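You operate a simulated robot arm through the tools that you are given. There is no shell and no other tool.

Carry out the task below with a simulated robot arm. There is one attempt and no reset: what you move stays moved.

JOB
Put the kit away: lamp off, head level and on the trolley, blue ear defenders hung up.
Fine: they go on the black-tipped peg. Set down upright: lamp stand.

The check looks at the end state, three seconds after you hand in, the way a careful person would. Anything else that was tipped, shoved, dropped, spilled or broken makes it a failure.

ROBOT AND FRAMES
A 7-joint arm with a two-finger parallel gripper, fixed in place. Base frame: the origin is on the floor under the middle of its stand, x ahead of it, y to its left, z up. Units: cm, rad, N and s.
It reaches about 124.7 cm from its shoulder. Its first joint turns from -2.304 to 2.304 rad. Payload 3.91 kg.
Tool frame: the origin (TCP) lies between the finger pads and is the grasp point; the fingertips stand 3 cm ahead of it; z points along the fingers, y is the line along which they close. The gripper opens to 11 cm. The fingers are 2 cm wide and 1 cm thick; the gripper's body (4.8 by 11.2 cm) begins 5.5 cm behind the TCP.
Orientation is told as [roll, pitch, yaw] about the base's x, y, z axes, in that order, counted from this pose: with the fingers straight down and closing along the base's y, the tool's x points along the base's -x, its y along +y and its z along -z.

CONTROLS
- The arm moves only by the tool send_rows. Its argument "deltas" is a list of rows, each an object (a shift or turn left out is 0, a gripper value left out holds the last) with "hand": the finger opening in cm, from 0 to 11; "travel": the shift along the tool's x, y, z in cm, a list of three; "delta_rot": the turn, a rotation vector about the tool's x, y, z in rad, a list of three. In form: [{"hand": hand, "travel": [dx, dy, dz], "delta_rot": [ax, ay, az]}, ...]. A call has 1 to 20 rows; each row shifts and turns the commanded pose from where the row before left it, along the tool's axes as they then stand. A row lasts 0.2 s, in which the tool goes at most 5 cm and 0.15 rad; a call with a longer step from one row to the next is refused whole, and so is a gripper value outside its range. A pose out of reach is approached as far as the arm can. The call stops where the force on the tool passes 90 N (or 10 N more than at its start, if that is more) or the arm is blocked; 0.2 s more then pass. Each finger travels about 10.8 cm/s and halts on what it meets, pressing with about 43 N; the grip force reading is that of the motor and also rises with nothing between the fingers. The clock runs only during rows and for 0.2 s after the last one: add rows that do not move to give the fingers time. It gives the time, the measured TCP pose, the force on the tool (base axes), the opening and the grip force at its end, in the units of the frame above (readings bear some noise), with the torque about the TCP (base axes, N m) and any sound that the robot's microphone picked up.
- Cameras (640 x 400 px; columns grow to the right, rows downward): "scene" is fixed at [39.98, -50, 142.21]; the picture's right is [0.95, -0.30, 0.00], its down [-0.06, -0.18, -0.98] and it looks along [0.30, 0.94, -0.18] (base axes); focal length 225 px, centre (320, 200). "wrist" rides on the gripper at [7.2, 1.7, -10.3] in the tool frame; the picture's right is [-0.23, 0.97, 0.00], its down [-0.76, -0.18, -0.62] and it looks along [-0.61, -0.14, 0.78] (tool axes); focal length 222 px, centre (320, 200). There is no depth. A picture from a camera that has moved, and an enlarged one, comes with that camera's place and axes in the base frame and with its lens.
- get_image(camera): a new picture of that camera. The clock stands still meanwhile.
- zoom(camera, box): a new picture of the part [left, top, right, bottom] of that camera's present view, enlarged. The clock stands still meanwhile.
- hand_in(): hands the job in; it is judged then, once.

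Nothing tells you positions but the pictures and the camera data. Unless the task says otherwise, let go and move clear before handing in.

The tools are called after ">>>" as name(argument=value, ...) on one line, values as JSON. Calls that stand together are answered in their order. send_rows: Moves the arm, as the interface text tells. Its arguments: {"type":"object","properties":{"deltas":{"type":"array"}},"required":["deltas"]} The other tools are called the same way: get_image (camera) takes a picture; zoom (camera, box) takes an enlarged picture of a part of a camera's view; hand_in () hands the job in.

At the start:

```text
clock: 0.0
tool_pos: [52.44, 6.17, 160.08]
tool_rot: [0.0, 0.001, 0.0]
wrist_force: [-0.1, -1.1, 0.6]
moment: [-0.01, -0.01, 0.01]
finger_gap: 11.03
grasp_force: 0.0
```

scene: 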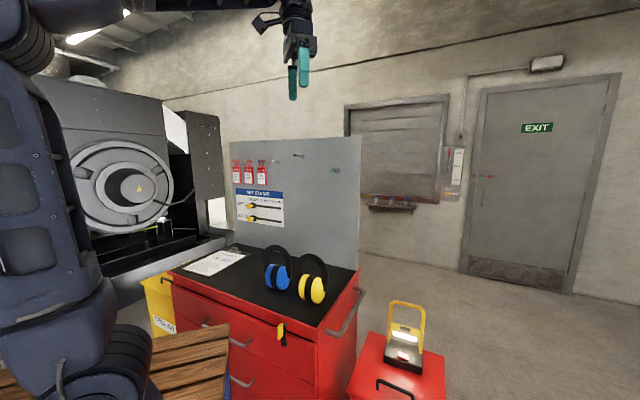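
wrist: 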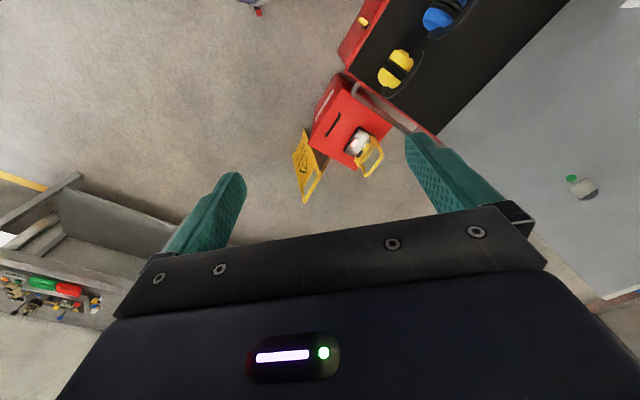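

I see a red trolley with blue and yellow ear defenders, a pegboard panel behind with pegs, and a yellow-handled lamp on a red box to the right. I will zoom in on the details first.

>>> zoom(camera="scene", box=[220, 130, 380, 230])

>>> zoom(camera="scene", box=[340, 280, 480, 400])

>>> zoom(camera="scene", box=[160, 230, 380, 367])

>>> zoom(camera="wrist", box=[280, 0, 480, 210])

>>> zoom(camera="wrist", box=[440, 100, 640, 300])

```text
4.00 times, centred on (300, 180) of scene
camera zoom: at [39.98, -50.0, 142.21], right [0.95, -0.3, 0.0], down [-0.06, -0.18, -0.98], along [0.3, 0.94, -0.18], focal length 900 px, centre (400, 280)
```

zoom: 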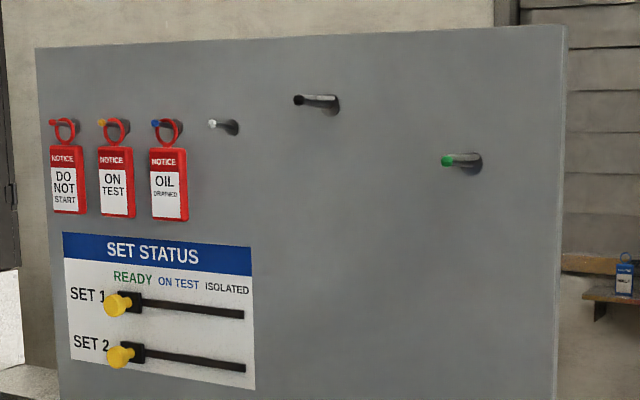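

```text
3.33 times, centred on (410, 340) of scene
camera zoom: at [39.98, -50.0, 142.21], right [0.95, -0.3, 0.0], down [-0.06, -0.18, -0.98], along [0.3, 0.94, -0.18], focal length 750 px, centre (20, -267)
```

zoom: 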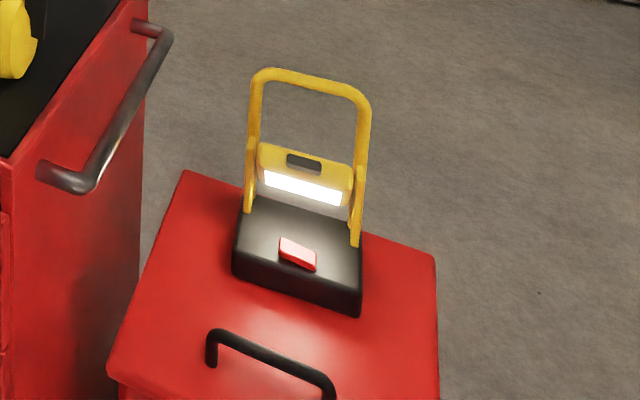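

```text
2.91 times, centred on (270, 298) of scene
camera zoom: at [39.98, -50.0, 142.21], right [0.95, -0.3, 0.0], down [-0.06, -0.18, -0.98], along [0.3, 0.94, -0.18], focal length 654 px, centre (466, -86)
```

zoom: 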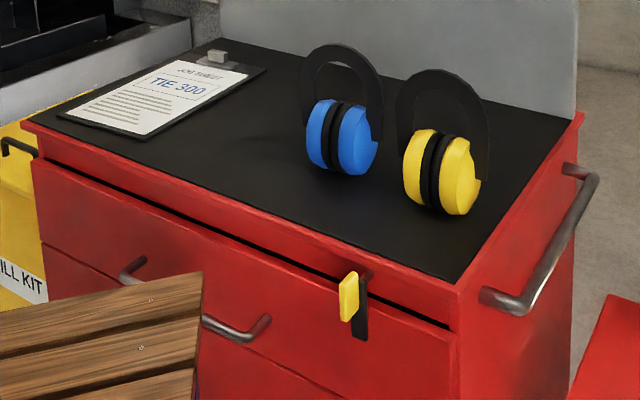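

```text
1.90 times, centred on (380, 105) of wrist
camera zoom: at [45.17, 7.9, 170.34], right [0.23, 0.97, 0.0], down [0.76, -0.18, 0.62], along [0.61, -0.14, -0.78], focal length 423 px, centre (206, 381)
```

zoom: 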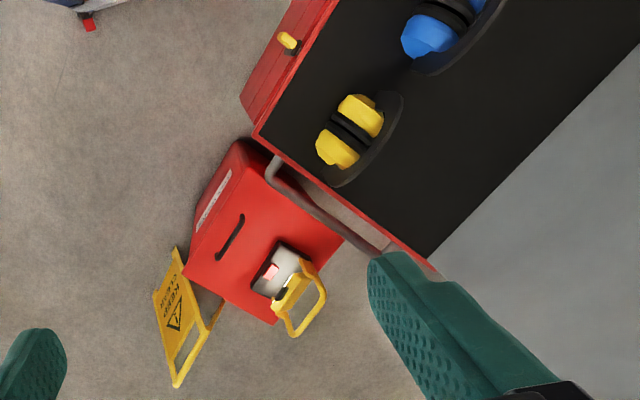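

```text
2.00 times, centred on (540, 200) of wrist
camera zoom: at [45.17, 7.9, 170.34], right [0.23, 0.97, 0.0], down [0.76, -0.18, 0.62], along [0.61, -0.14, -0.78], focal length 444 px, centre (-120, 200)
```

zoom: 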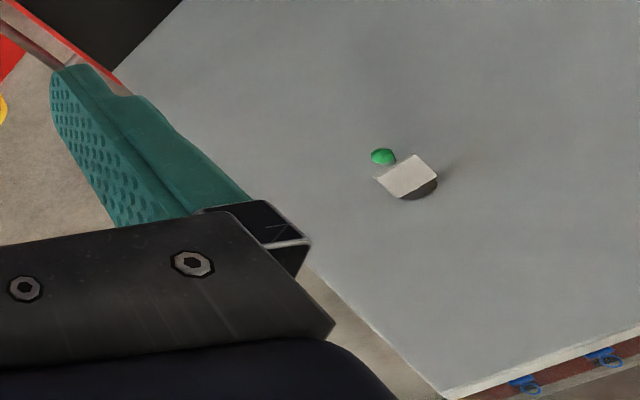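

The trolley and panel look turned about 45° to the base frame. The lamp switch triangulates to about (95, 14, 65) and the black-tipped peg to about (62, 60, 144). I'll move the wrist camera closer to the lamp to see it properly.

>>> send_rows(deltas=[{"travel": [-2.0, 0, 4.1]}, {"travel": [-2.0, 0, 4.1]}, {"travel": [-2.0, 0, 4.1]}, {"travel": [-2.0, 0, 4.1]}, {"travel": [-2.0, 0, 4.1]}, {"travel": [-2.0, 0, 4.1]}, {"travel": [-2.0, 0, 4.1]}, {"travel": [-2.0, 0, 4.1]}, {"travel": [-2.0, 0, 4.1]}, {"travel": [-2.0, 0, 4.1]}, {"travel": [0, 0, 0]}])

>>> get_image(camera="wrist")

>>> get_image(camera="scene")

```text
clock: 2.4
tool_pos: [72.32, 6.34, 118.98]
tool_rot: [0.002, 0.001, 0.002]
wrist_force: [-0.1, -0.6, 0.8]
moment: [-0.01, 0.01, 0.0]
finger_gap: 10.98
grasp_force: 0.1
```

```text
taken
camera wrist: at [64.98, 7.96, 129.33], right [0.23, 0.97, 0.0], down [0.76, -0.18, 0.62], along [0.61, -0.14, -0.78], focal length 222 px, centre (320, 200)
```

wrist: 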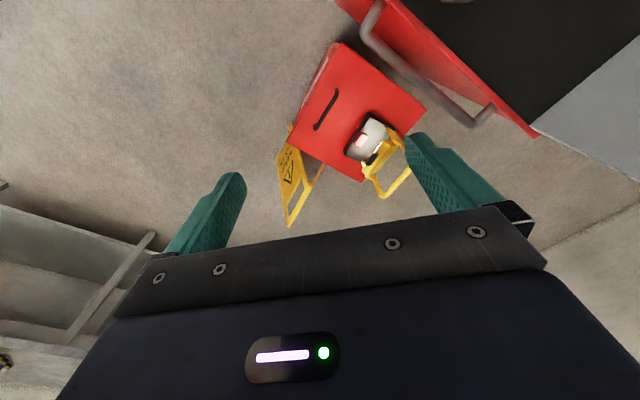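

```text
taken
```

scene: 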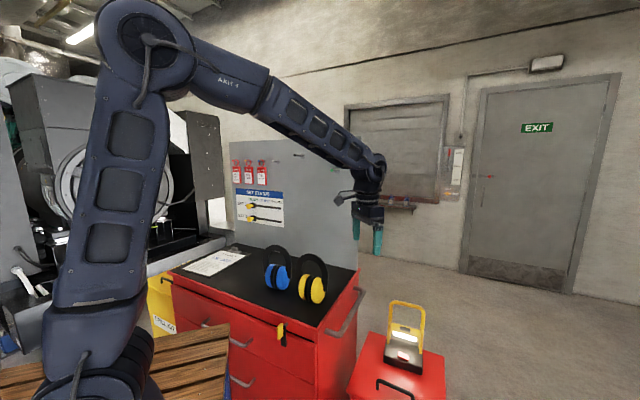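

The lamp sits on a separate red box, with a yellow floor sign leaning near it. I'll zoom into the wrist view for detail.

>>> zoom(camera="wrist", box=[270, 70, 450, 230])

>>> zoom(camera="scene", box=[370, 290, 440, 380])

>>> zoom(camera="scene", box=[250, 230, 350, 310])

>>> zoom(camera="scene", box=[150, 360, 350, 400])

```text
2.50 times, centred on (360, 150) of wrist
camera zoom: at [64.98, 7.96, 129.33], right [0.23, 0.97, 0.0], down [0.76, -0.18, 0.62], along [0.61, -0.14, -0.78], focal length 555 px, centre (220, 325)
```

zoom: 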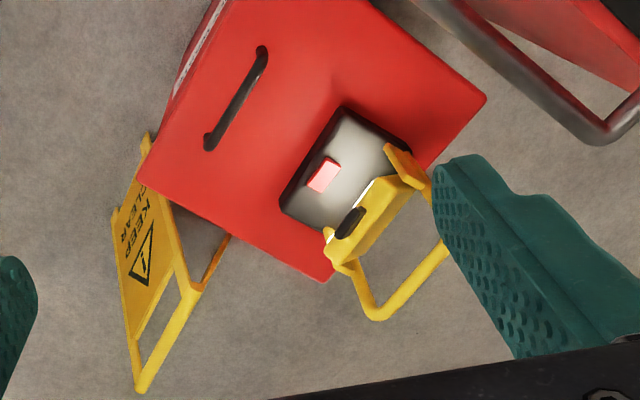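

```text
4.44 times, centred on (405, 335) of scene
camera zoom: at [39.98, -50.0, 142.21], right [0.95, -0.3, 0.0], down [-0.06, -0.18, -0.98], along [0.3, 0.94, -0.18], focal length 999 px, centre (-58, -400)
```

zoom: 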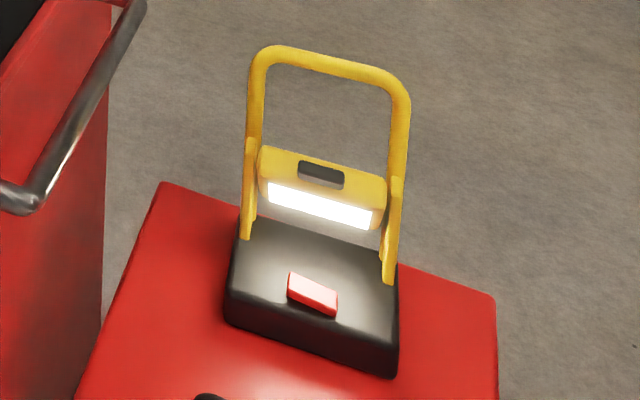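

```text
5.00 times, centred on (300, 270) of scene
camera zoom: at [39.98, -50.0, 142.21], right [0.95, -0.3, 0.0], down [-0.06, -0.18, -0.98], along [0.3, 0.94, -0.18], focal length 1124 px, centre (420, -150)
```

zoom: 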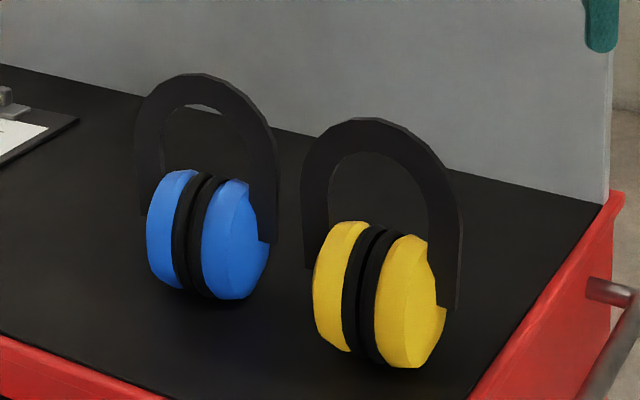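

```text
3.20 times, centred on (250, 380) of scene
camera zoom: at [39.98, -50.0, 142.21], right [0.95, -0.3, 0.0], down [-0.06, -0.18, -0.98], along [0.3, 0.94, -0.18], focal length 720 px, centre (544, -376)
```

zoom: 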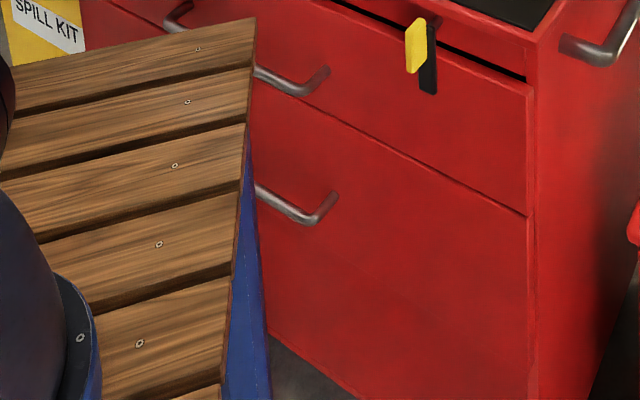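

The lamp's base is about 13 × 10 cm, turned like the trolley, with its handle top at roughly z = 83. I'll yaw the tool by -45° and look at the lamp from its side to see the head's tilt.

>>> send_rows(deltas=[{"delta_rot": [0, 0, 0.131]}, {"delta_rot": [0, 0, 0.131]}, {"delta_rot": [0, 0, 0.131]}, {"delta_rot": [0, 0, 0.131]}, {"delta_rot": [0, 0, 0.131]}, {"delta_rot": [0, 0, 0.131]}, {"travel": [1.5, 4.0, 2.0]}, {"travel": [1.5, 4.0, 2.0]}, {"travel": [1.5, 4.0, 2.0]}, {"travel": [1.5, 4.0, 2.0]}, {"travel": [1.5, 4.0, 3.0]}, {"travel": [1.5, 4.0, 3.0]}, {"travel": [0, 0, 3.0]}, {}])

>>> get_image(camera="wrist")

>>> get_image(camera="scene")

```text
refused: row 11 steps farther than a row can; nothing moved
```

```text
taken
camera wrist: at [64.98, 7.96, 129.33], right [0.23, 0.97, 0.0], down [0.76, -0.18, 0.62], along [0.61, -0.14, -0.78], focal length 222 px, centre (320, 200)
```

wrist: 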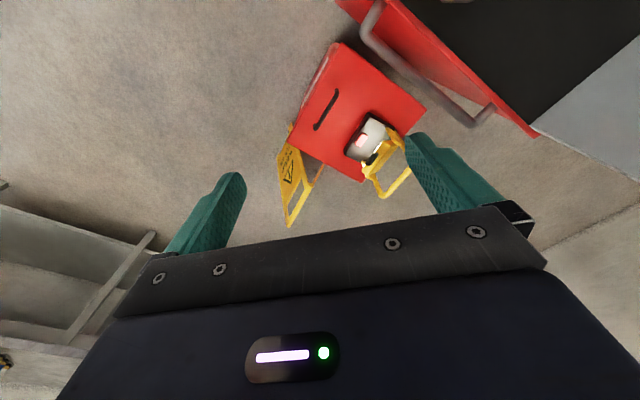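

```text
taken
```

scene: 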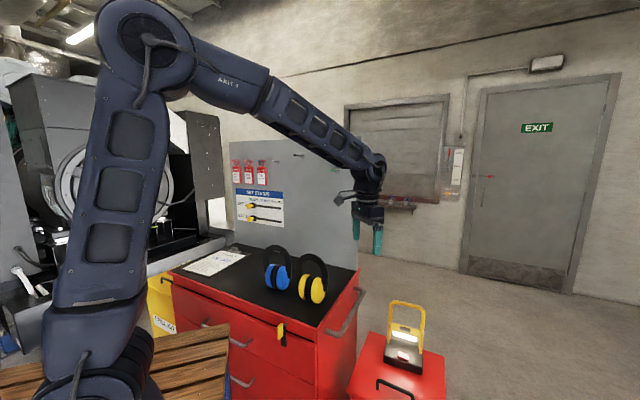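

That call was refused because one row's step was just over 5 cm, and nothing moved. I'll send it again with smaller steps.

>>> send_rows(deltas=[{"delta_rot": [0, 0, 0.131]}, {"delta_rot": [0, 0, 0.131]}, {"delta_rot": [0, 0, 0.131]}, {"delta_rot": [0, 0, 0.131]}, {"delta_rot": [0, 0, 0.131]}, {"delta_rot": [0, 0, 0.131]}, {"travel": [1.5, 4.0, 2.0]}, {"travel": [1.5, 4.0, 2.0]}, {"travel": [1.5, 4.0, 2.0]}, {"travel": [1.5, 4.0, 2.0]}, {"travel": [1.5, 4.0, 2.0]}, {"travel": [1.5, 4.0, 2.0]}, {"travel": [0, 0, 3.0]}, {"travel": [0, 0, 2.0]}, {}])

>>> get_image(camera="wrist")

>>> get_image(camera="scene")

```text
clock: 5.6
tool_pos: [83.03, 29.51, 102.04]
tool_rot: [-0.001, -0.002, -0.786]
wrist_force: [0.2, -0.2, 0.0]
moment: [0.0, 0.01, -0.02]
finger_gap: 11.03
grasp_force: 0.1
```

```text
taken
camera wrist: at [79.07, 35.8, 112.31], right [0.85, 0.53, 0.0], down [0.41, -0.66, 0.62], along [0.33, -0.53, -0.78], focal length 222 px, centre (320, 200)
```

wrist: 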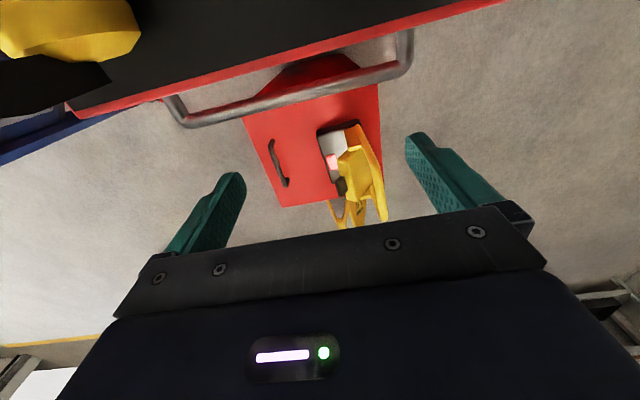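

```text
taken
```

scene: 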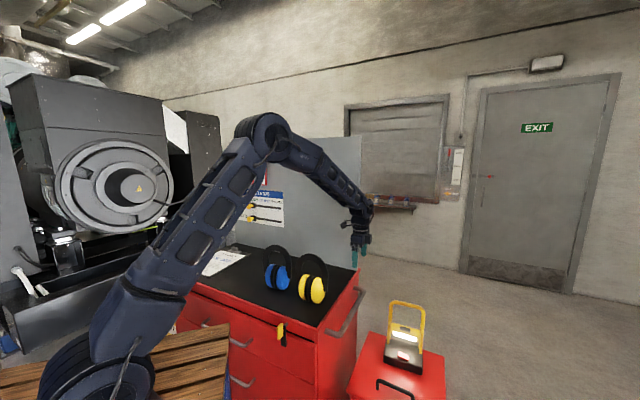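

>>> zoom(camera="wrist", box=[290, 100, 420, 240])

>>> zoom(camera="wrist", box=[0, 0, 200, 150])

```text
2.86 times, centred on (355, 170) of wrist
camera zoom: at [79.07, 35.8, 112.31], right [0.85, 0.53, 0.0], down [0.41, -0.66, 0.62], along [0.33, -0.53, -0.78], focal length 635 px, centre (220, 286)
```

zoom: 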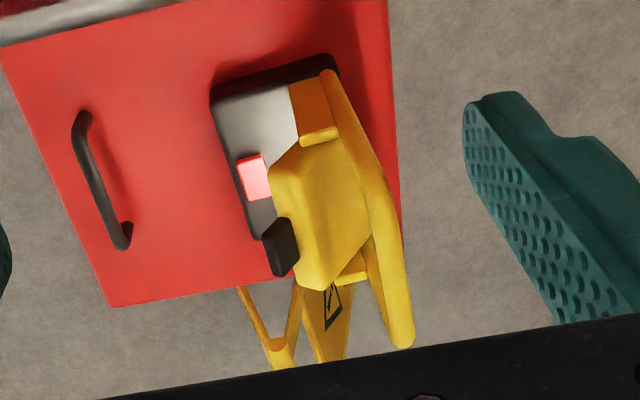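

```text
2.67 times, centred on (100, 75) of wrist
camera zoom: at [79.07, 35.8, 112.31], right [0.85, 0.53, 0.0], down [0.41, -0.66, 0.62], along [0.33, -0.53, -0.78], focal length 592 px, centre (907, 533)
```

zoom: 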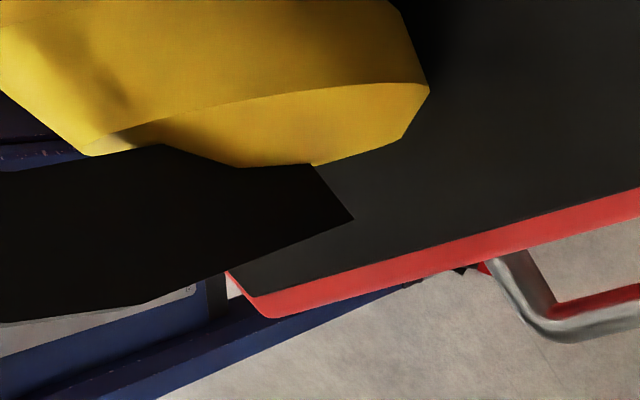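

The head has a dark tab and its lit face is tilted down toward the base. I'll swing round to look at it from the front, with the fingers pointing away from the robot and tilted.

>>> send_rows(deltas=[{"delta_rot": [0, 0, -0.143]}, {"delta_rot": [0, 0, -0.143]}, {"delta_rot": [0, 0, -0.143]}, {"delta_rot": [0, 0, -0.143]}, {"delta_rot": [0, 0, -0.143]}, {"delta_rot": [0, 0, -0.143]}, {"delta_rot": [0, 0, -0.143]}, {"delta_rot": [0, 0, -0.143]}, {"delta_rot": [0, 0, -0.143]}, {"delta_rot": [0, 0, -0.143]}, {"delta_rot": [0, 0, -0.141]}, {"travel": [3.3, -2.7, 0]}, {"travel": [3.3, -2.7, 0]}, {"travel": [3.3, -2.7, 0]}, {"travel": [3.3, -2.7, 0]}, {"travel": [3.3, -2.7, 0]}, {"travel": [3.3, -2.7, 0]}, {}])

>>> get_image(camera="wrist")

>>> get_image(camera="scene")

```text
clock: 9.4
tool_pos: [80.33, 3.99, 102.26]
tool_rot: [-0.001, 0.002, 0.787]
wrist_force: [0.1, 0.7, -0.8]
moment: [0.0, -0.02, -0.05]
finger_gap: 10.99
grasp_force: 0.0
```

```text
taken
camera wrist: at [74.11, 0.08, 112.5], right [-0.53, 0.85, 0.0], down [0.66, 0.41, 0.62], along [0.53, 0.33, -0.78], focal length 222 px, centre (320, 200)
```

wrist: 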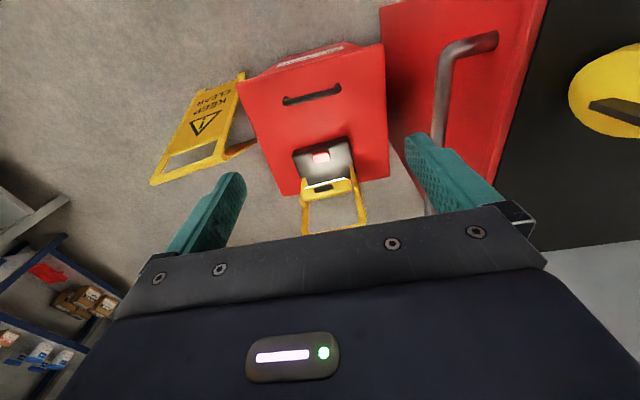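

```text
taken
```

scene: 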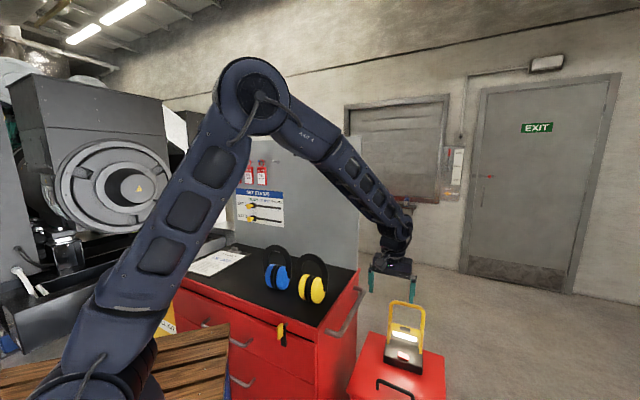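

>>> send_rows(deltas=[{"travel": [1.0, 0, 4.5]}, {"travel": [1.0, 0, 4.5]}, {"travel": [1.0, 0, 4.5]}, {"travel": [1.0, 0, 4.5]}, {"delta_rot": [0, -0.131, 0]}, {"delta_rot": [0, -0.131, 0]}, {"delta_rot": [0, -0.131, 0]}, {"delta_rot": [0, -0.131, 0]}, {}])

>>> get_image(camera="wrist")

>>> zoom(camera="wrist", box=[230, 100, 430, 240])

```text
clock: 11.4
tool_pos: [77.71, 1.41, 83.93]
tool_rot: [0.0, -0.526, 0.784]
wrist_force: [0.4, -0.1, 0.0]
moment: [-0.03, 0.0, 0.01]
finger_gap: 11.0
grasp_force: 0.0
```

```text
taken
camera wrist: at [68.38, -5.55, 89.35], right [-0.55, 0.83, 0.11], down [0.37, 0.12, 0.92], along [0.75, 0.55, -0.37], focal length 222 px, centre (320, 200)
```

wrist: 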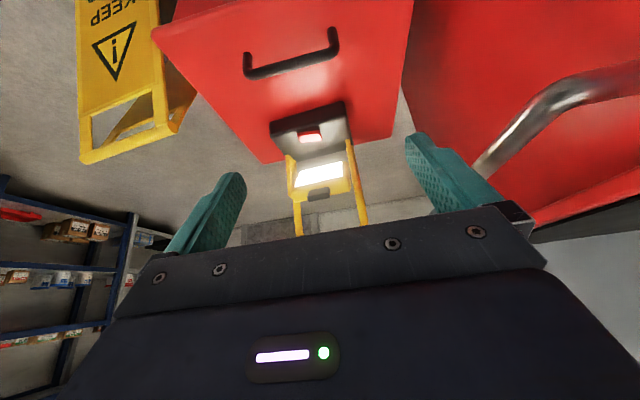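

```text
2.86 times, centred on (330, 170) of wrist
camera zoom: at [68.38, -5.55, 89.35], right [-0.55, 0.83, 0.11], down [0.37, 0.12, 0.92], along [0.75, 0.55, -0.37], focal length 635 px, centre (291, 286)
```

zoom: 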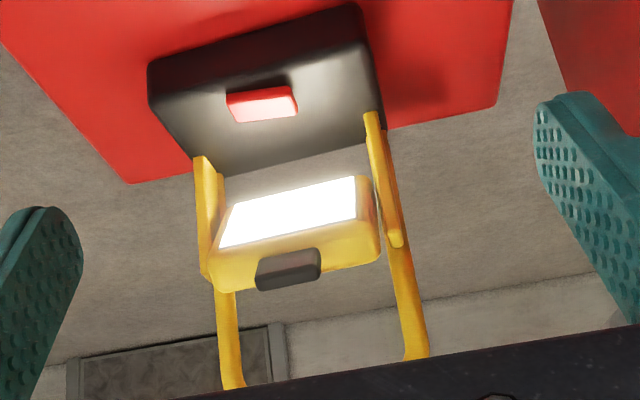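

The geometry now comes out as follows, with e2 as the depth axis into the panel:
- **Switch:** about e2 = 77, z = 64.
- **Head:** its face leans roughly 39° below horizontal.
- **Tab:** about z = 75.

I'll close the fingers and line up in front of and above the switch.

>>> send_rows(deltas=[{"hand": 0}, {"hand": 0}, {"hand": 0}, {"travel": [-1.84, -0.71, 3.27]}, {"travel": [-1.84, -0.71, 3.27]}, {"travel": [-1.84, -0.71, 3.27]}, {"travel": [-1.84, -0.71, 3.27]}, {"travel": [-1.84, -0.71, 3.27]}, {}])

>>> get_image(camera="wrist")

>>> zoom(camera="scene", box=[350, 270, 450, 390])

>>> get_image(camera="scene")

```text
clock: 13.4
tool_pos: [91.8, 9.85, 74.37]
tool_rot: [0.0, -0.524, 0.782]
wrist_force: [-0.4, -0.1, -0.2]
moment: [-0.04, 0.02, 0.01]
finger_gap: 0.0
grasp_force: 37.6
```

```text
taken
camera wrist: at [82.35, 2.98, 79.62], right [-0.55, 0.83, 0.11], down [0.37, 0.12, 0.92], along [0.75, 0.55, -0.37], focal length 222 px, centre (320, 200)
```

wrist: 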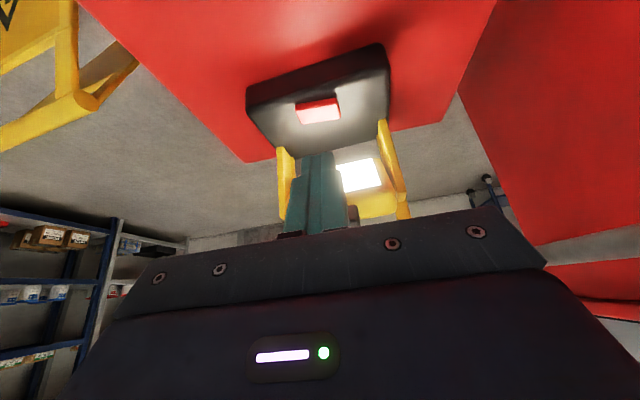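

```text
3.33 times, centred on (400, 330) of scene
camera zoom: at [39.98, -50.0, 142.21], right [0.95, -0.3, 0.0], down [-0.06, -0.18, -0.98], along [0.3, 0.94, -0.18], focal length 750 px, centre (53, -233)
```

zoom: 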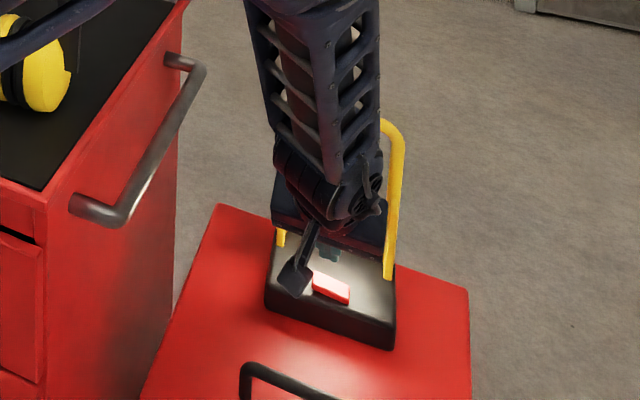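

```text
taken
```

scene: 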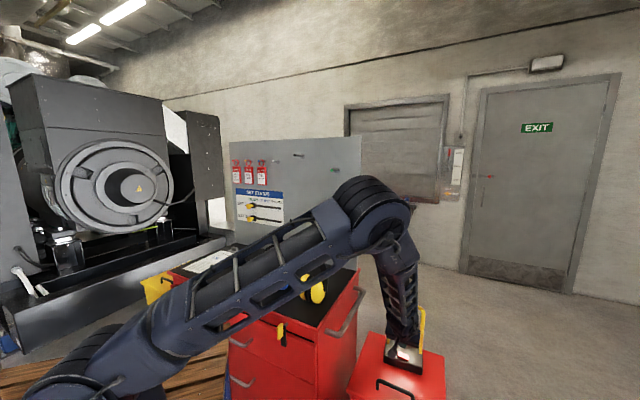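

>>> zoom(camera="wrist", box=[230, 30, 430, 240])

```text
1.90 times, centred on (330, 135) of wrist
camera zoom: at [82.35, 2.98, 79.62], right [-0.55, 0.83, 0.11], down [0.37, 0.12, 0.92], along [0.75, 0.55, -0.37], focal length 423 px, centre (301, 324)
```

zoom: 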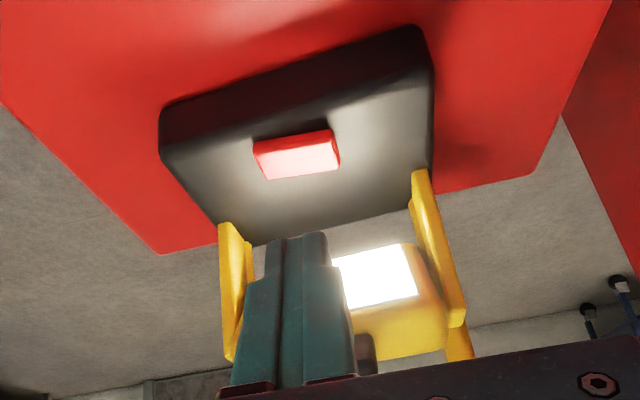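

The fingers are lined up with the switch along the tool's axis, with about 8 cm to go. I'll advance 6.5 cm and then step in gently.

>>> send_rows(deltas=[{"travel": [0, 0, 3.0]}, {"travel": [0, 0, 2.5]}, {"travel": [0, 0, 1.0]}, {}])

>>> zoom(camera="wrist", box=[230, 30, 430, 240])

```text
clock: 14.4
tool_pos: [94.11, 12.33, 68.97]
tool_rot: [0.001, -0.523, 0.785]
wrist_force: [0.8, -0.4, -0.3]
moment: [0.0, 0.0, 0.02]
finger_gap: 0.0
grasp_force: 38.0
```

```text
1.90 times, centred on (330, 135) of wrist
camera zoom: at [84.71, 5.5, 74.13], right [-0.55, 0.83, 0.11], down [0.37, 0.12, 0.92], along [0.75, 0.55, -0.37], focal length 423 px, centre (301, 324)
```

zoom: 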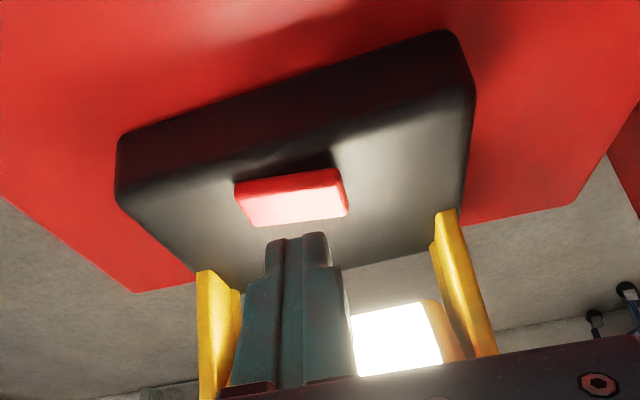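

>>> send_rows(deltas=[{"travel": [0, 0, 0.5]}, {"travel": [0, 0, 0.5]}, {"travel": [0, 0, 0.3]}, {}])

>>> zoom(camera="wrist", box=[230, 30, 430, 240])

```text
clock: 15.4
tool_pos: [94.44, 12.93, 67.74]
tool_rot: [0.0, -0.524, 0.785]
wrist_force: [0.1, -0.2, -0.7]
moment: [0.02, 0.01, -0.01]
finger_gap: 0.01
grasp_force: 37.4
```

```text
1.90 times, centred on (330, 135) of wrist
camera zoom: at [85.11, 6.07, 72.96], right [-0.55, 0.83, 0.11], down [0.37, 0.12, 0.92], along [0.75, 0.55, -0.37], focal length 423 px, centre (301, 324)
```

zoom: 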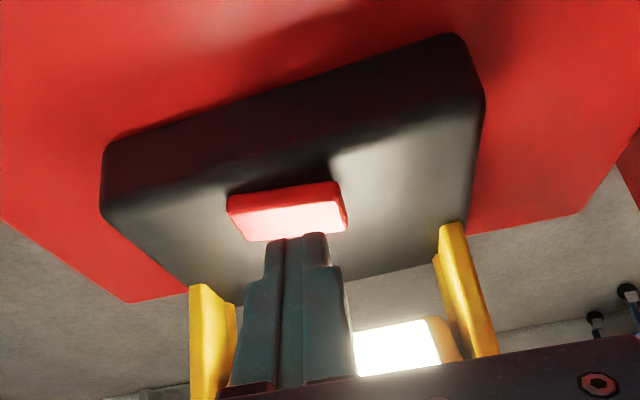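

>>> send_rows(deltas=[{"travel": [0.1, 0, 0.3]}, {"travel": [0.15, 0, 0.25]}, {}])

>>> zoom(camera="wrist", box=[230, 30, 430, 240])

```text
clock: 16.2
tool_pos: [94.45, 12.99, 67.07]
tool_rot: [0.0, -0.525, 0.785]
wrist_force: [-0.3, 1.1, -0.1]
moment: [-0.02, 0.01, 0.01]
finger_gap: 0.0
grasp_force: 37.4
```

```text
1.90 times, centred on (330, 135) of wrist
camera zoom: at [85.09, 6.04, 72.41], right [-0.55, 0.83, 0.11], down [0.37, 0.12, 0.92], along [0.75, 0.55, -0.37], focal length 423 px, centre (301, 324)
```

zoom: 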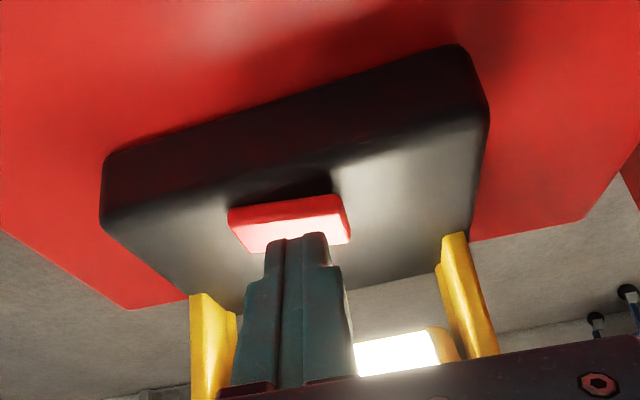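

>>> send_rows(deltas=[{"travel": [0.15, 0, 0.26]}, {"travel": [0.15, 0, 0.26]}, {}])

>>> zoom(camera="wrist", box=[230, 30, 430, 240])

```text
clock: 17.0
tool_pos: [94.44, 12.96, 66.59]
tool_rot: [0.0, -0.525, 0.787]
wrist_force: [0.3, 0.1, -0.6]
moment: [0.02, 0.01, -0.01]
finger_gap: 0.0
grasp_force: 37.7
```

```text
1.90 times, centred on (330, 135) of wrist
camera zoom: at [85.08, 6.07, 71.86], right [-0.55, 0.83, 0.11], down [0.37, 0.12, 0.92], along [0.75, 0.55, -0.37], focal length 423 px, centre (301, 324)
```

zoom: 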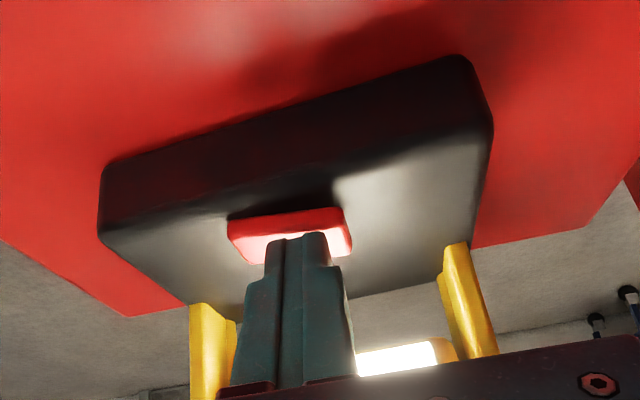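

>>> send_rows(deltas=[{"travel": [0.15, 0, 0.26]}, {"travel": [0.1, 0, 0.17]}, {}])

>>> zoom(camera="wrist", box=[230, 30, 430, 240])

```text
clock: 17.8
tool_pos: [94.43, 13.05, 66.26]
tool_rot: [-0.001, -0.525, 0.786]
wrist_force: [-19.1, -1.4, 27.8]
moment: [0.12, 0.37, -0.02]
finger_gap: 0.0
grasp_force: 37.7
heard: click
```

```text
1.90 times, centred on (330, 135) of wrist
camera zoom: at [85.04, 6.12, 71.51], right [-0.55, 0.83, 0.11], down [0.37, 0.12, 0.92], along [0.75, 0.55, -0.37], focal length 423 px, centre (301, 324)
```

zoom: 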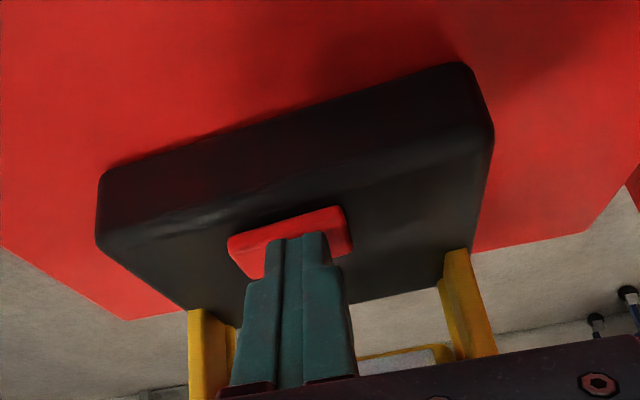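

A click, and the lamp is off. I'll back straight out along the fingers and check that it stays off.

>>> send_rows(deltas=[{"travel": [0, 0, -0.5]}, {"travel": [0, 0, -2.0]}, {"travel": [0, 0, -4.0]}, {"travel": [0, 0, -4.0]}, {}])

>>> get_image(camera="wrist")

>>> zoom(camera="scene", box=[350, 270, 450, 390])

```text
clock: 19.0
tool_pos: [90.76, 9.35, 75.17]
tool_rot: [0.001, -0.525, 0.786]
wrist_force: [0.1, 0.1, 0.0]
moment: [0.01, -0.01, 0.01]
finger_gap: 0.0
grasp_force: 37.4
```

```text
taken
camera wrist: at [81.39, 2.33, 80.49], right [-0.55, 0.83, 0.11], down [0.37, 0.12, 0.92], along [0.75, 0.55, -0.37], focal length 222 px, centre (320, 200)
```

wrist: 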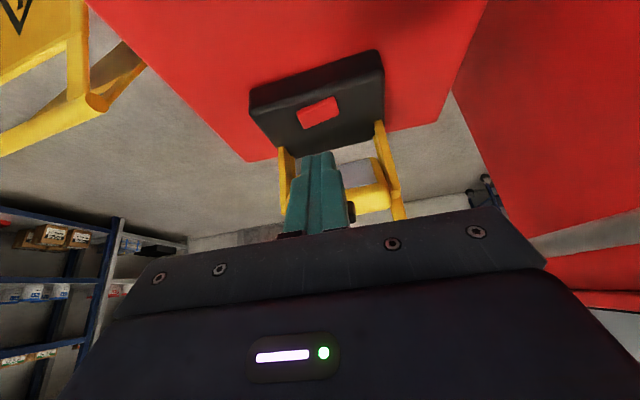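

```text
3.33 times, centred on (400, 330) of scene
camera zoom: at [39.98, -50.0, 142.21], right [0.95, -0.3, 0.0], down [-0.06, -0.18, -0.98], along [0.3, 0.94, -0.18], focal length 750 px, centre (53, -233)
```

zoom: 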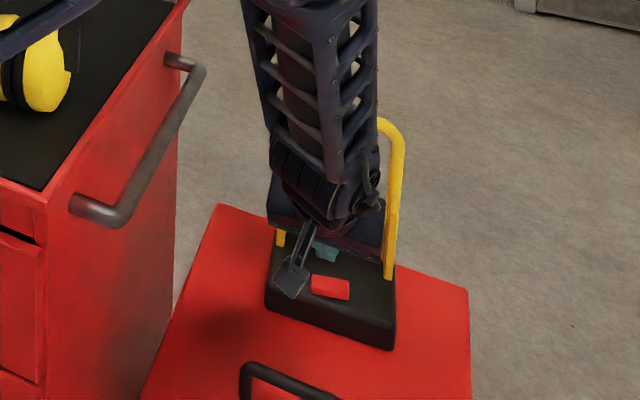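

The lamp is latched off. Next I'll rise, straighten the tool, yaw back to -45° and line up above the lamp's handle.

>>> send_rows(deltas=[{"travel": [-2.1, 0, -3.6]}, {"travel": [-2.1, 0, -3.6]}, {"travel": [-2.1, 0, -3.6]}, {"travel": [-2.1, 0, -3.6]}, {"travel": [-2.1, 0, -3.6]}, {"travel": [-2.1, 0, -3.6]}, {"delta_rot": [0, 0.131, 0]}, {"delta_rot": [0, 0.131, 0]}, {"delta_rot": [0, 0.131, 0]}, {"delta_rot": [0, 0.131, 0]}, {}])

>>> send_rows(deltas=[{"hand": 7, "delta_rot": [0, 0, 0.143]}, {"delta_rot": [0, 0, 0.143]}, {"delta_rot": [0, 0, 0.143]}, {"delta_rot": [0, 0, 0.143]}, {"delta_rot": [0, 0, 0.143]}, {"delta_rot": [0, 0, 0.143]}, {"delta_rot": [0, 0, 0.143]}, {"delta_rot": [0, 0, 0.143]}, {"delta_rot": [0, 0, 0.143]}, {"delta_rot": [0, 0, 0.143]}, {"delta_rot": [0, 0, 0.141]}, {}])

>>> get_image(camera="wrist")

>>> get_image(camera="scene")

```text
clock: 21.4
tool_pos: [90.81, 9.49, 100.12]
tool_rot: [0.001, 0.002, 0.784]
wrist_force: [0.1, 0.3, 0.3]
moment: [-0.01, -0.01, 0.0]
finger_gap: 0.0
grasp_force: 38.0
```

```text
clock: 24.0
tool_pos: [90.72, 9.46, 100.01]
tool_rot: [0.0, -0.001, -0.787]
wrist_force: [-0.1, 0.2, 0.0]
moment: [-0.04, 0.0, -0.03]
finger_gap: 7.0
grasp_force: 0.1
```

```text
taken
camera wrist: at [86.79, 15.65, 110.4], right [0.85, 0.53, 0.0], down [0.41, -0.67, 0.62], along [0.33, -0.53, -0.78], focal length 222 px, centre (320, 200)
```

wrist: 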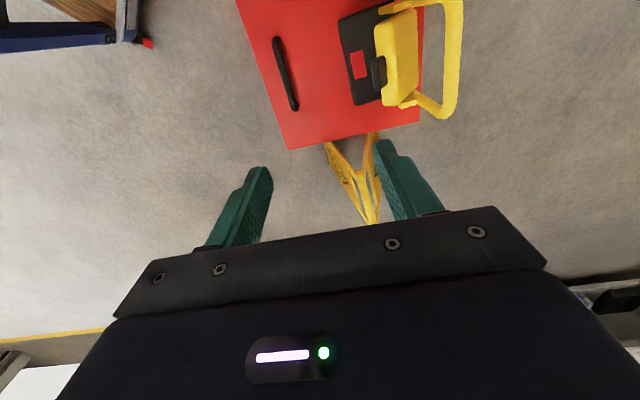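

```text
taken
```

scene: 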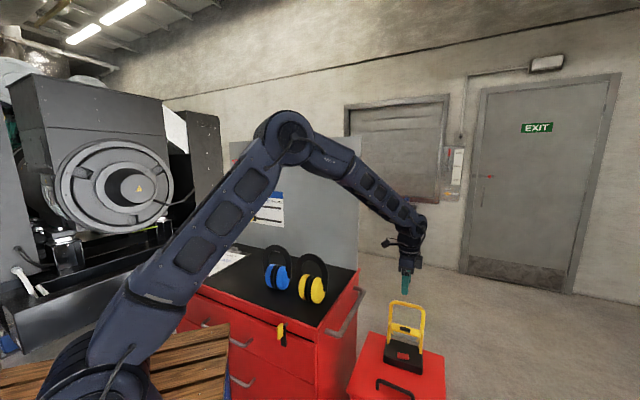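

>>> zoom(camera="wrist", box=[320, 0, 480, 130])

>>> zoom(camera="scene", box=[370, 280, 440, 380])

```text
3.08 times, centred on (400, 65) of wrist
camera zoom: at [86.79, 15.65, 110.4], right [0.85, 0.53, 0.0], down [0.41, -0.67, 0.62], along [0.33, -0.53, -0.78], focal length 684 px, centre (74, 615)
```

zoom: 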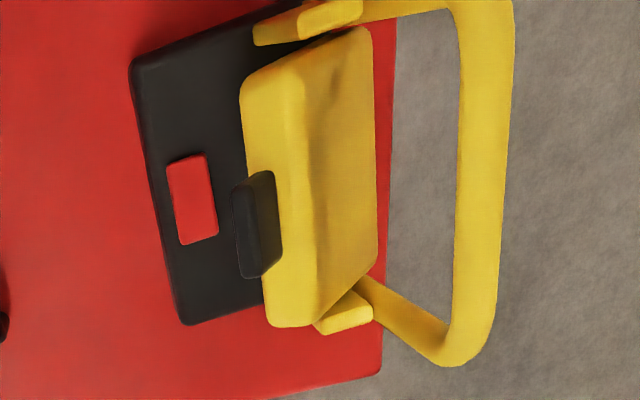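

```text
4.00 times, centred on (405, 330) of scene
camera zoom: at [39.98, -50.0, 142.21], right [0.95, -0.3, 0.0], down [-0.06, -0.18, -0.98], along [0.3, 0.94, -0.18], focal length 900 px, centre (-20, -320)
```

zoom: 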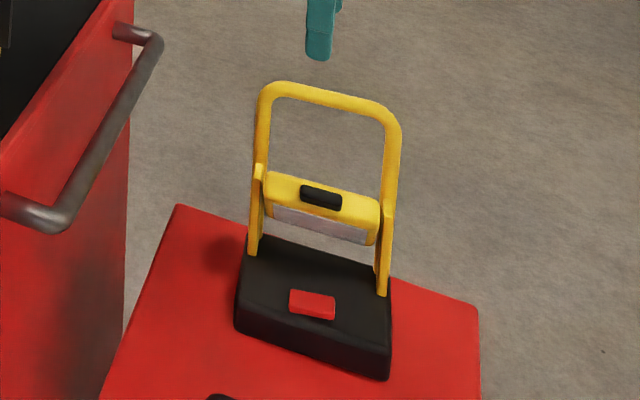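

The handle's top bar is at about e2 = 85.6, z = 82, and the lamp is yawed about 3.5° from the trolley axes. I'll move over it and check alignment.

>>> send_rows(deltas=[{"hand": 5.5, "delta_rot": [0, 0, -0.06]}, {"travel": [0, 3.7, 0]}, {"travel": [0, 3.7, 0]}, {"travel": [0, 3.7, 0]}, {"travel": [0, 3.7, 0]}, {"travel": [0, 0, 4.0]}, {"travel": [0, 0, 4.0]}, {}])

>>> get_image(camera="wrist")

>>> zoom(camera="scene", box=[350, 230, 450, 380])

```text
clock: 25.8
tool_pos: [100.57, 20.53, 92.12]
tool_rot: [0.0, 0.0, -0.727]
wrist_force: [0.7, 0.0, -0.4]
moment: [-0.01, 0.01, 0.0]
finger_gap: 5.51
grasp_force: 0.1
```

```text
taken
camera wrist: at [96.17, 26.55, 102.38], right [0.82, 0.58, 0.0], down [0.45, -0.64, 0.62], along [0.36, -0.51, -0.78], focal length 222 px, centre (320, 200)
```

wrist: 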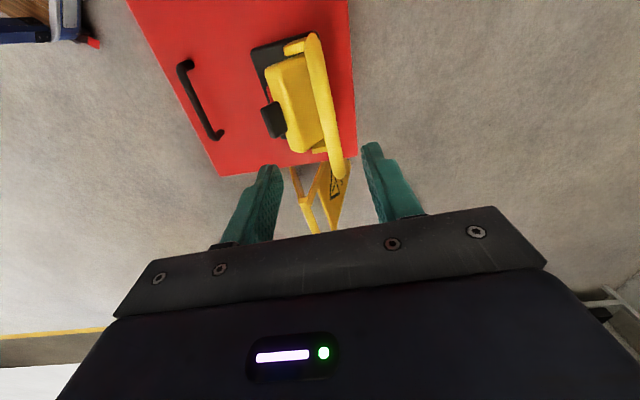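

```text
2.67 times, centred on (400, 305) of scene
camera zoom: at [39.98, -50.0, 142.21], right [0.95, -0.3, 0.0], down [-0.06, -0.18, -0.98], along [0.3, 0.94, -0.18], focal length 600 px, centre (107, -80)
```

zoom: 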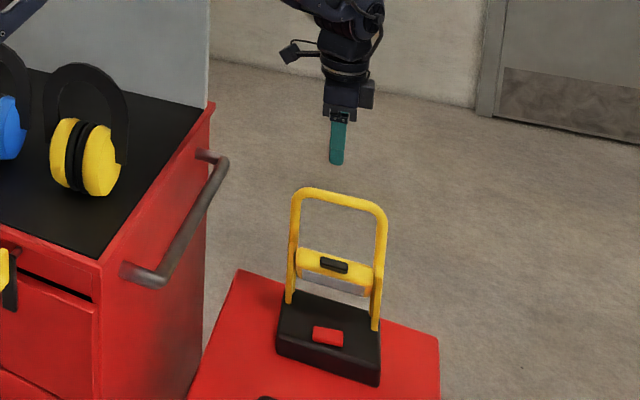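

>>> send_rows(deltas=[{"travel": [0, 1.0, 0]}, {"travel": [0, 0, 3.0]}, {"travel": [0, 0, 3.0]}, {}])

>>> get_image(camera="wrist")

>>> zoom(camera="scene", box=[360, 250, 440, 380])

```text
clock: 26.8
tool_pos: [101.14, 21.29, 86.13]
tool_rot: [0.0, 0.001, -0.726]
wrist_force: [-1.2, 0.1, -0.2]
moment: [-0.01, -0.02, 0.0]
finger_gap: 5.5
grasp_force: 0.0
```

```text
taken
camera wrist: at [96.89, 27.28, 96.58], right [0.82, 0.58, 0.0], down [0.45, -0.64, 0.62], along [0.36, -0.51, -0.78], focal length 222 px, centre (320, 200)
```

wrist: 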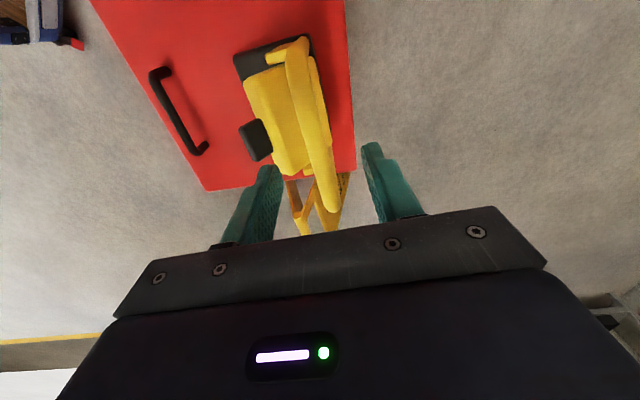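

```text
3.08 times, centred on (400, 315) of scene
camera zoom: at [39.98, -50.0, 142.21], right [0.95, -0.3, 0.0], down [-0.06, -0.18, -0.98], along [0.3, 0.94, -0.18], focal length 692 px, centre (74, -154)
```

zoom: 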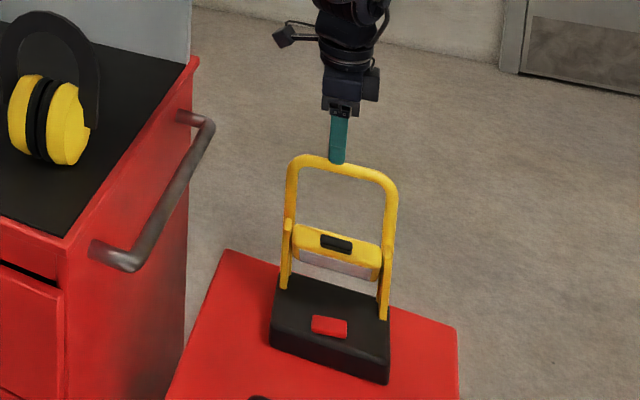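

>>> send_rows(deltas=[{"travel": [0.4, 0, 2.5]}, {"travel": [0, 0, 2.0]}, {}])

>>> zoom(camera="scene", box=[360, 250, 440, 380])

>>> get_image(camera="wrist")

```text
clock: 27.6
tool_pos: [100.94, 21.43, 81.64]
tool_rot: [0.0, 0.0, -0.726]
wrist_force: [-0.8, -0.1, 0.0]
moment: [-0.03, -0.02, -0.04]
finger_gap: 5.48
grasp_force: 0.0
```

```text
3.08 times, centred on (400, 315) of scene
camera zoom: at [39.98, -50.0, 142.21], right [0.95, -0.3, 0.0], down [-0.06, -0.18, -0.98], along [0.3, 0.94, -0.18], focal length 692 px, centre (74, -154)
```

zoom: 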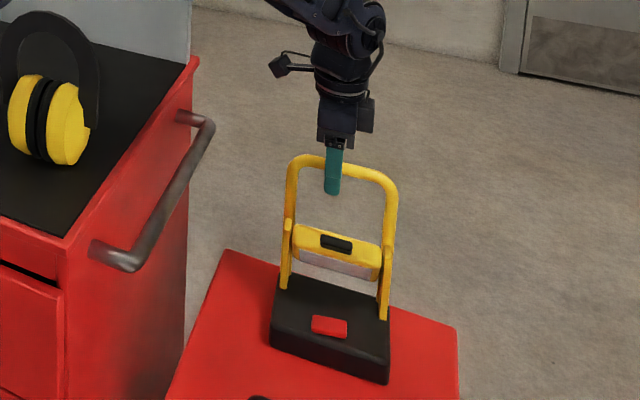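

```text
taken
camera wrist: at [96.62, 27.42, 91.97], right [0.82, 0.58, 0.0], down [0.45, -0.64, 0.62], along [0.36, -0.51, -0.78], focal length 222 px, centre (320, 200)
```

wrist: 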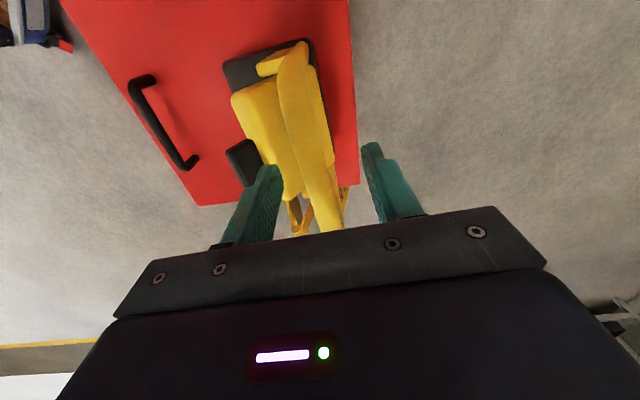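

The bar is between the fingers at the grasp point. Closing now.

>>> send_rows(deltas=[{"hand": 0}, {"hand": 0}, {"hand": 0}, {}])

>>> zoom(camera="scene", box=[360, 250, 440, 380])

```text
clock: 28.6
tool_pos: [100.9, 21.4, 81.59]
tool_rot: [0.0, 0.001, -0.724]
wrist_force: [-1.6, -1.9, -0.1]
moment: [-0.01, 0.06, 0.12]
finger_gap: 1.57
grasp_force: 43.0
```

```text
3.08 times, centred on (400, 315) of scene
camera zoom: at [39.98, -50.0, 142.21], right [0.95, -0.3, 0.0], down [-0.06, -0.18, -0.98], along [0.3, 0.94, -0.18], focal length 692 px, centre (74, -154)
```

zoom: 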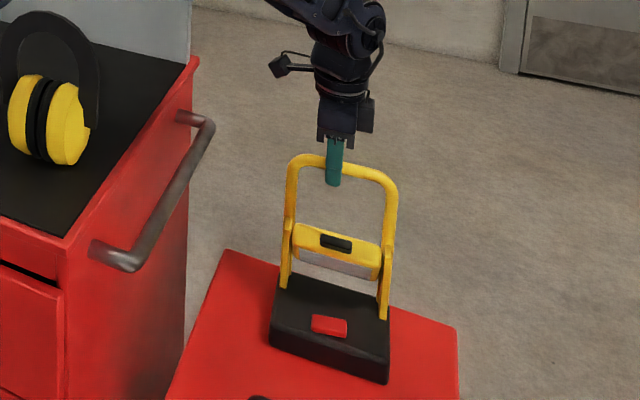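

>>> send_rows(deltas=[{"travel": [0, 0, -0.5]}, {"travel": [0, 0, -1.0]}, {"travel": [0, 0, -1.0]}, {}])

>>> zoom(camera="scene", box=[360, 250, 440, 380])

>>> get_image(camera="wrist")

```text
clock: 29.6
tool_pos: [101.0, 21.41, 83.99]
tool_rot: [-0.001, 0.001, -0.726]
wrist_force: [0.2, 0.1, -12.4]
moment: [0.09, 0.08, 0.01]
finger_gap: 1.54
grasp_force: 42.7
```

```text
3.08 times, centred on (400, 315) of scene
camera zoom: at [39.98, -50.0, 142.21], right [0.95, -0.3, 0.0], down [-0.06, -0.18, -0.98], along [0.3, 0.94, -0.18], focal length 692 px, centre (74, -154)
```

zoom: 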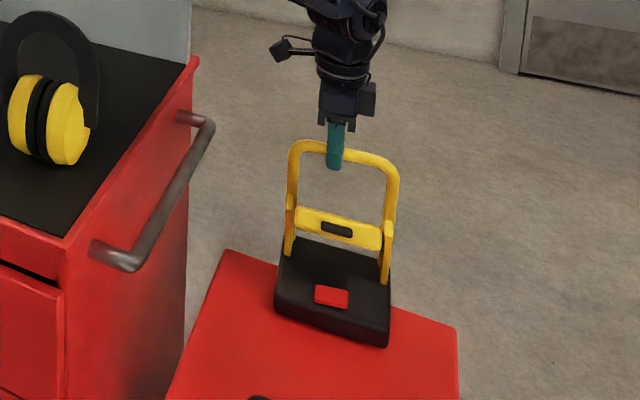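

```text
taken
camera wrist: at [96.63, 27.45, 94.35], right [0.82, 0.58, 0.0], down [0.45, -0.64, 0.62], along [0.36, -0.51, -0.78], focal length 222 px, centre (320, 200)
```

wrist: 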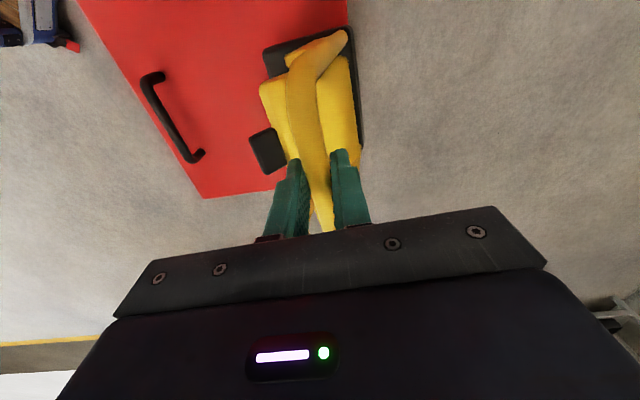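

The lamp (about 1.26 kg) is lifted and has swung a little in the grip, so its base is tilted. I'll zoom in to measure the tilt before carrying it.

>>> zoom(camera="wrist", box=[220, 10, 400, 240])

>>> zoom(camera="scene", box=[375, 275, 435, 365])

```text
1.74 times, centred on (310, 125) of wrist
camera zoom: at [96.63, 27.45, 94.35], right [0.82, 0.58, 0.0], down [0.45, -0.64, 0.62], along [0.36, -0.51, -0.78], focal length 386 px, centre (337, 330)
```

zoom: 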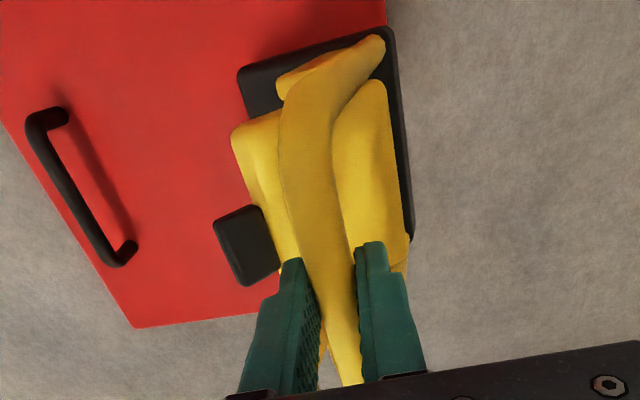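

```text
4.44 times, centred on (405, 320) of scene
camera zoom: at [39.98, -50.0, 142.21], right [0.95, -0.3, 0.0], down [-0.06, -0.18, -0.98], along [0.3, 0.94, -0.18], focal length 999 px, centre (-58, -333)
```

zoom: 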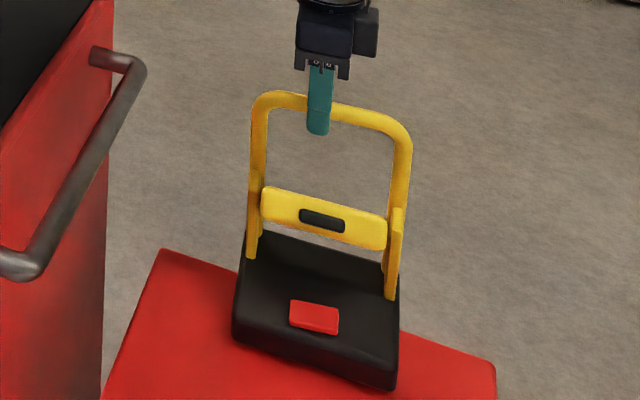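

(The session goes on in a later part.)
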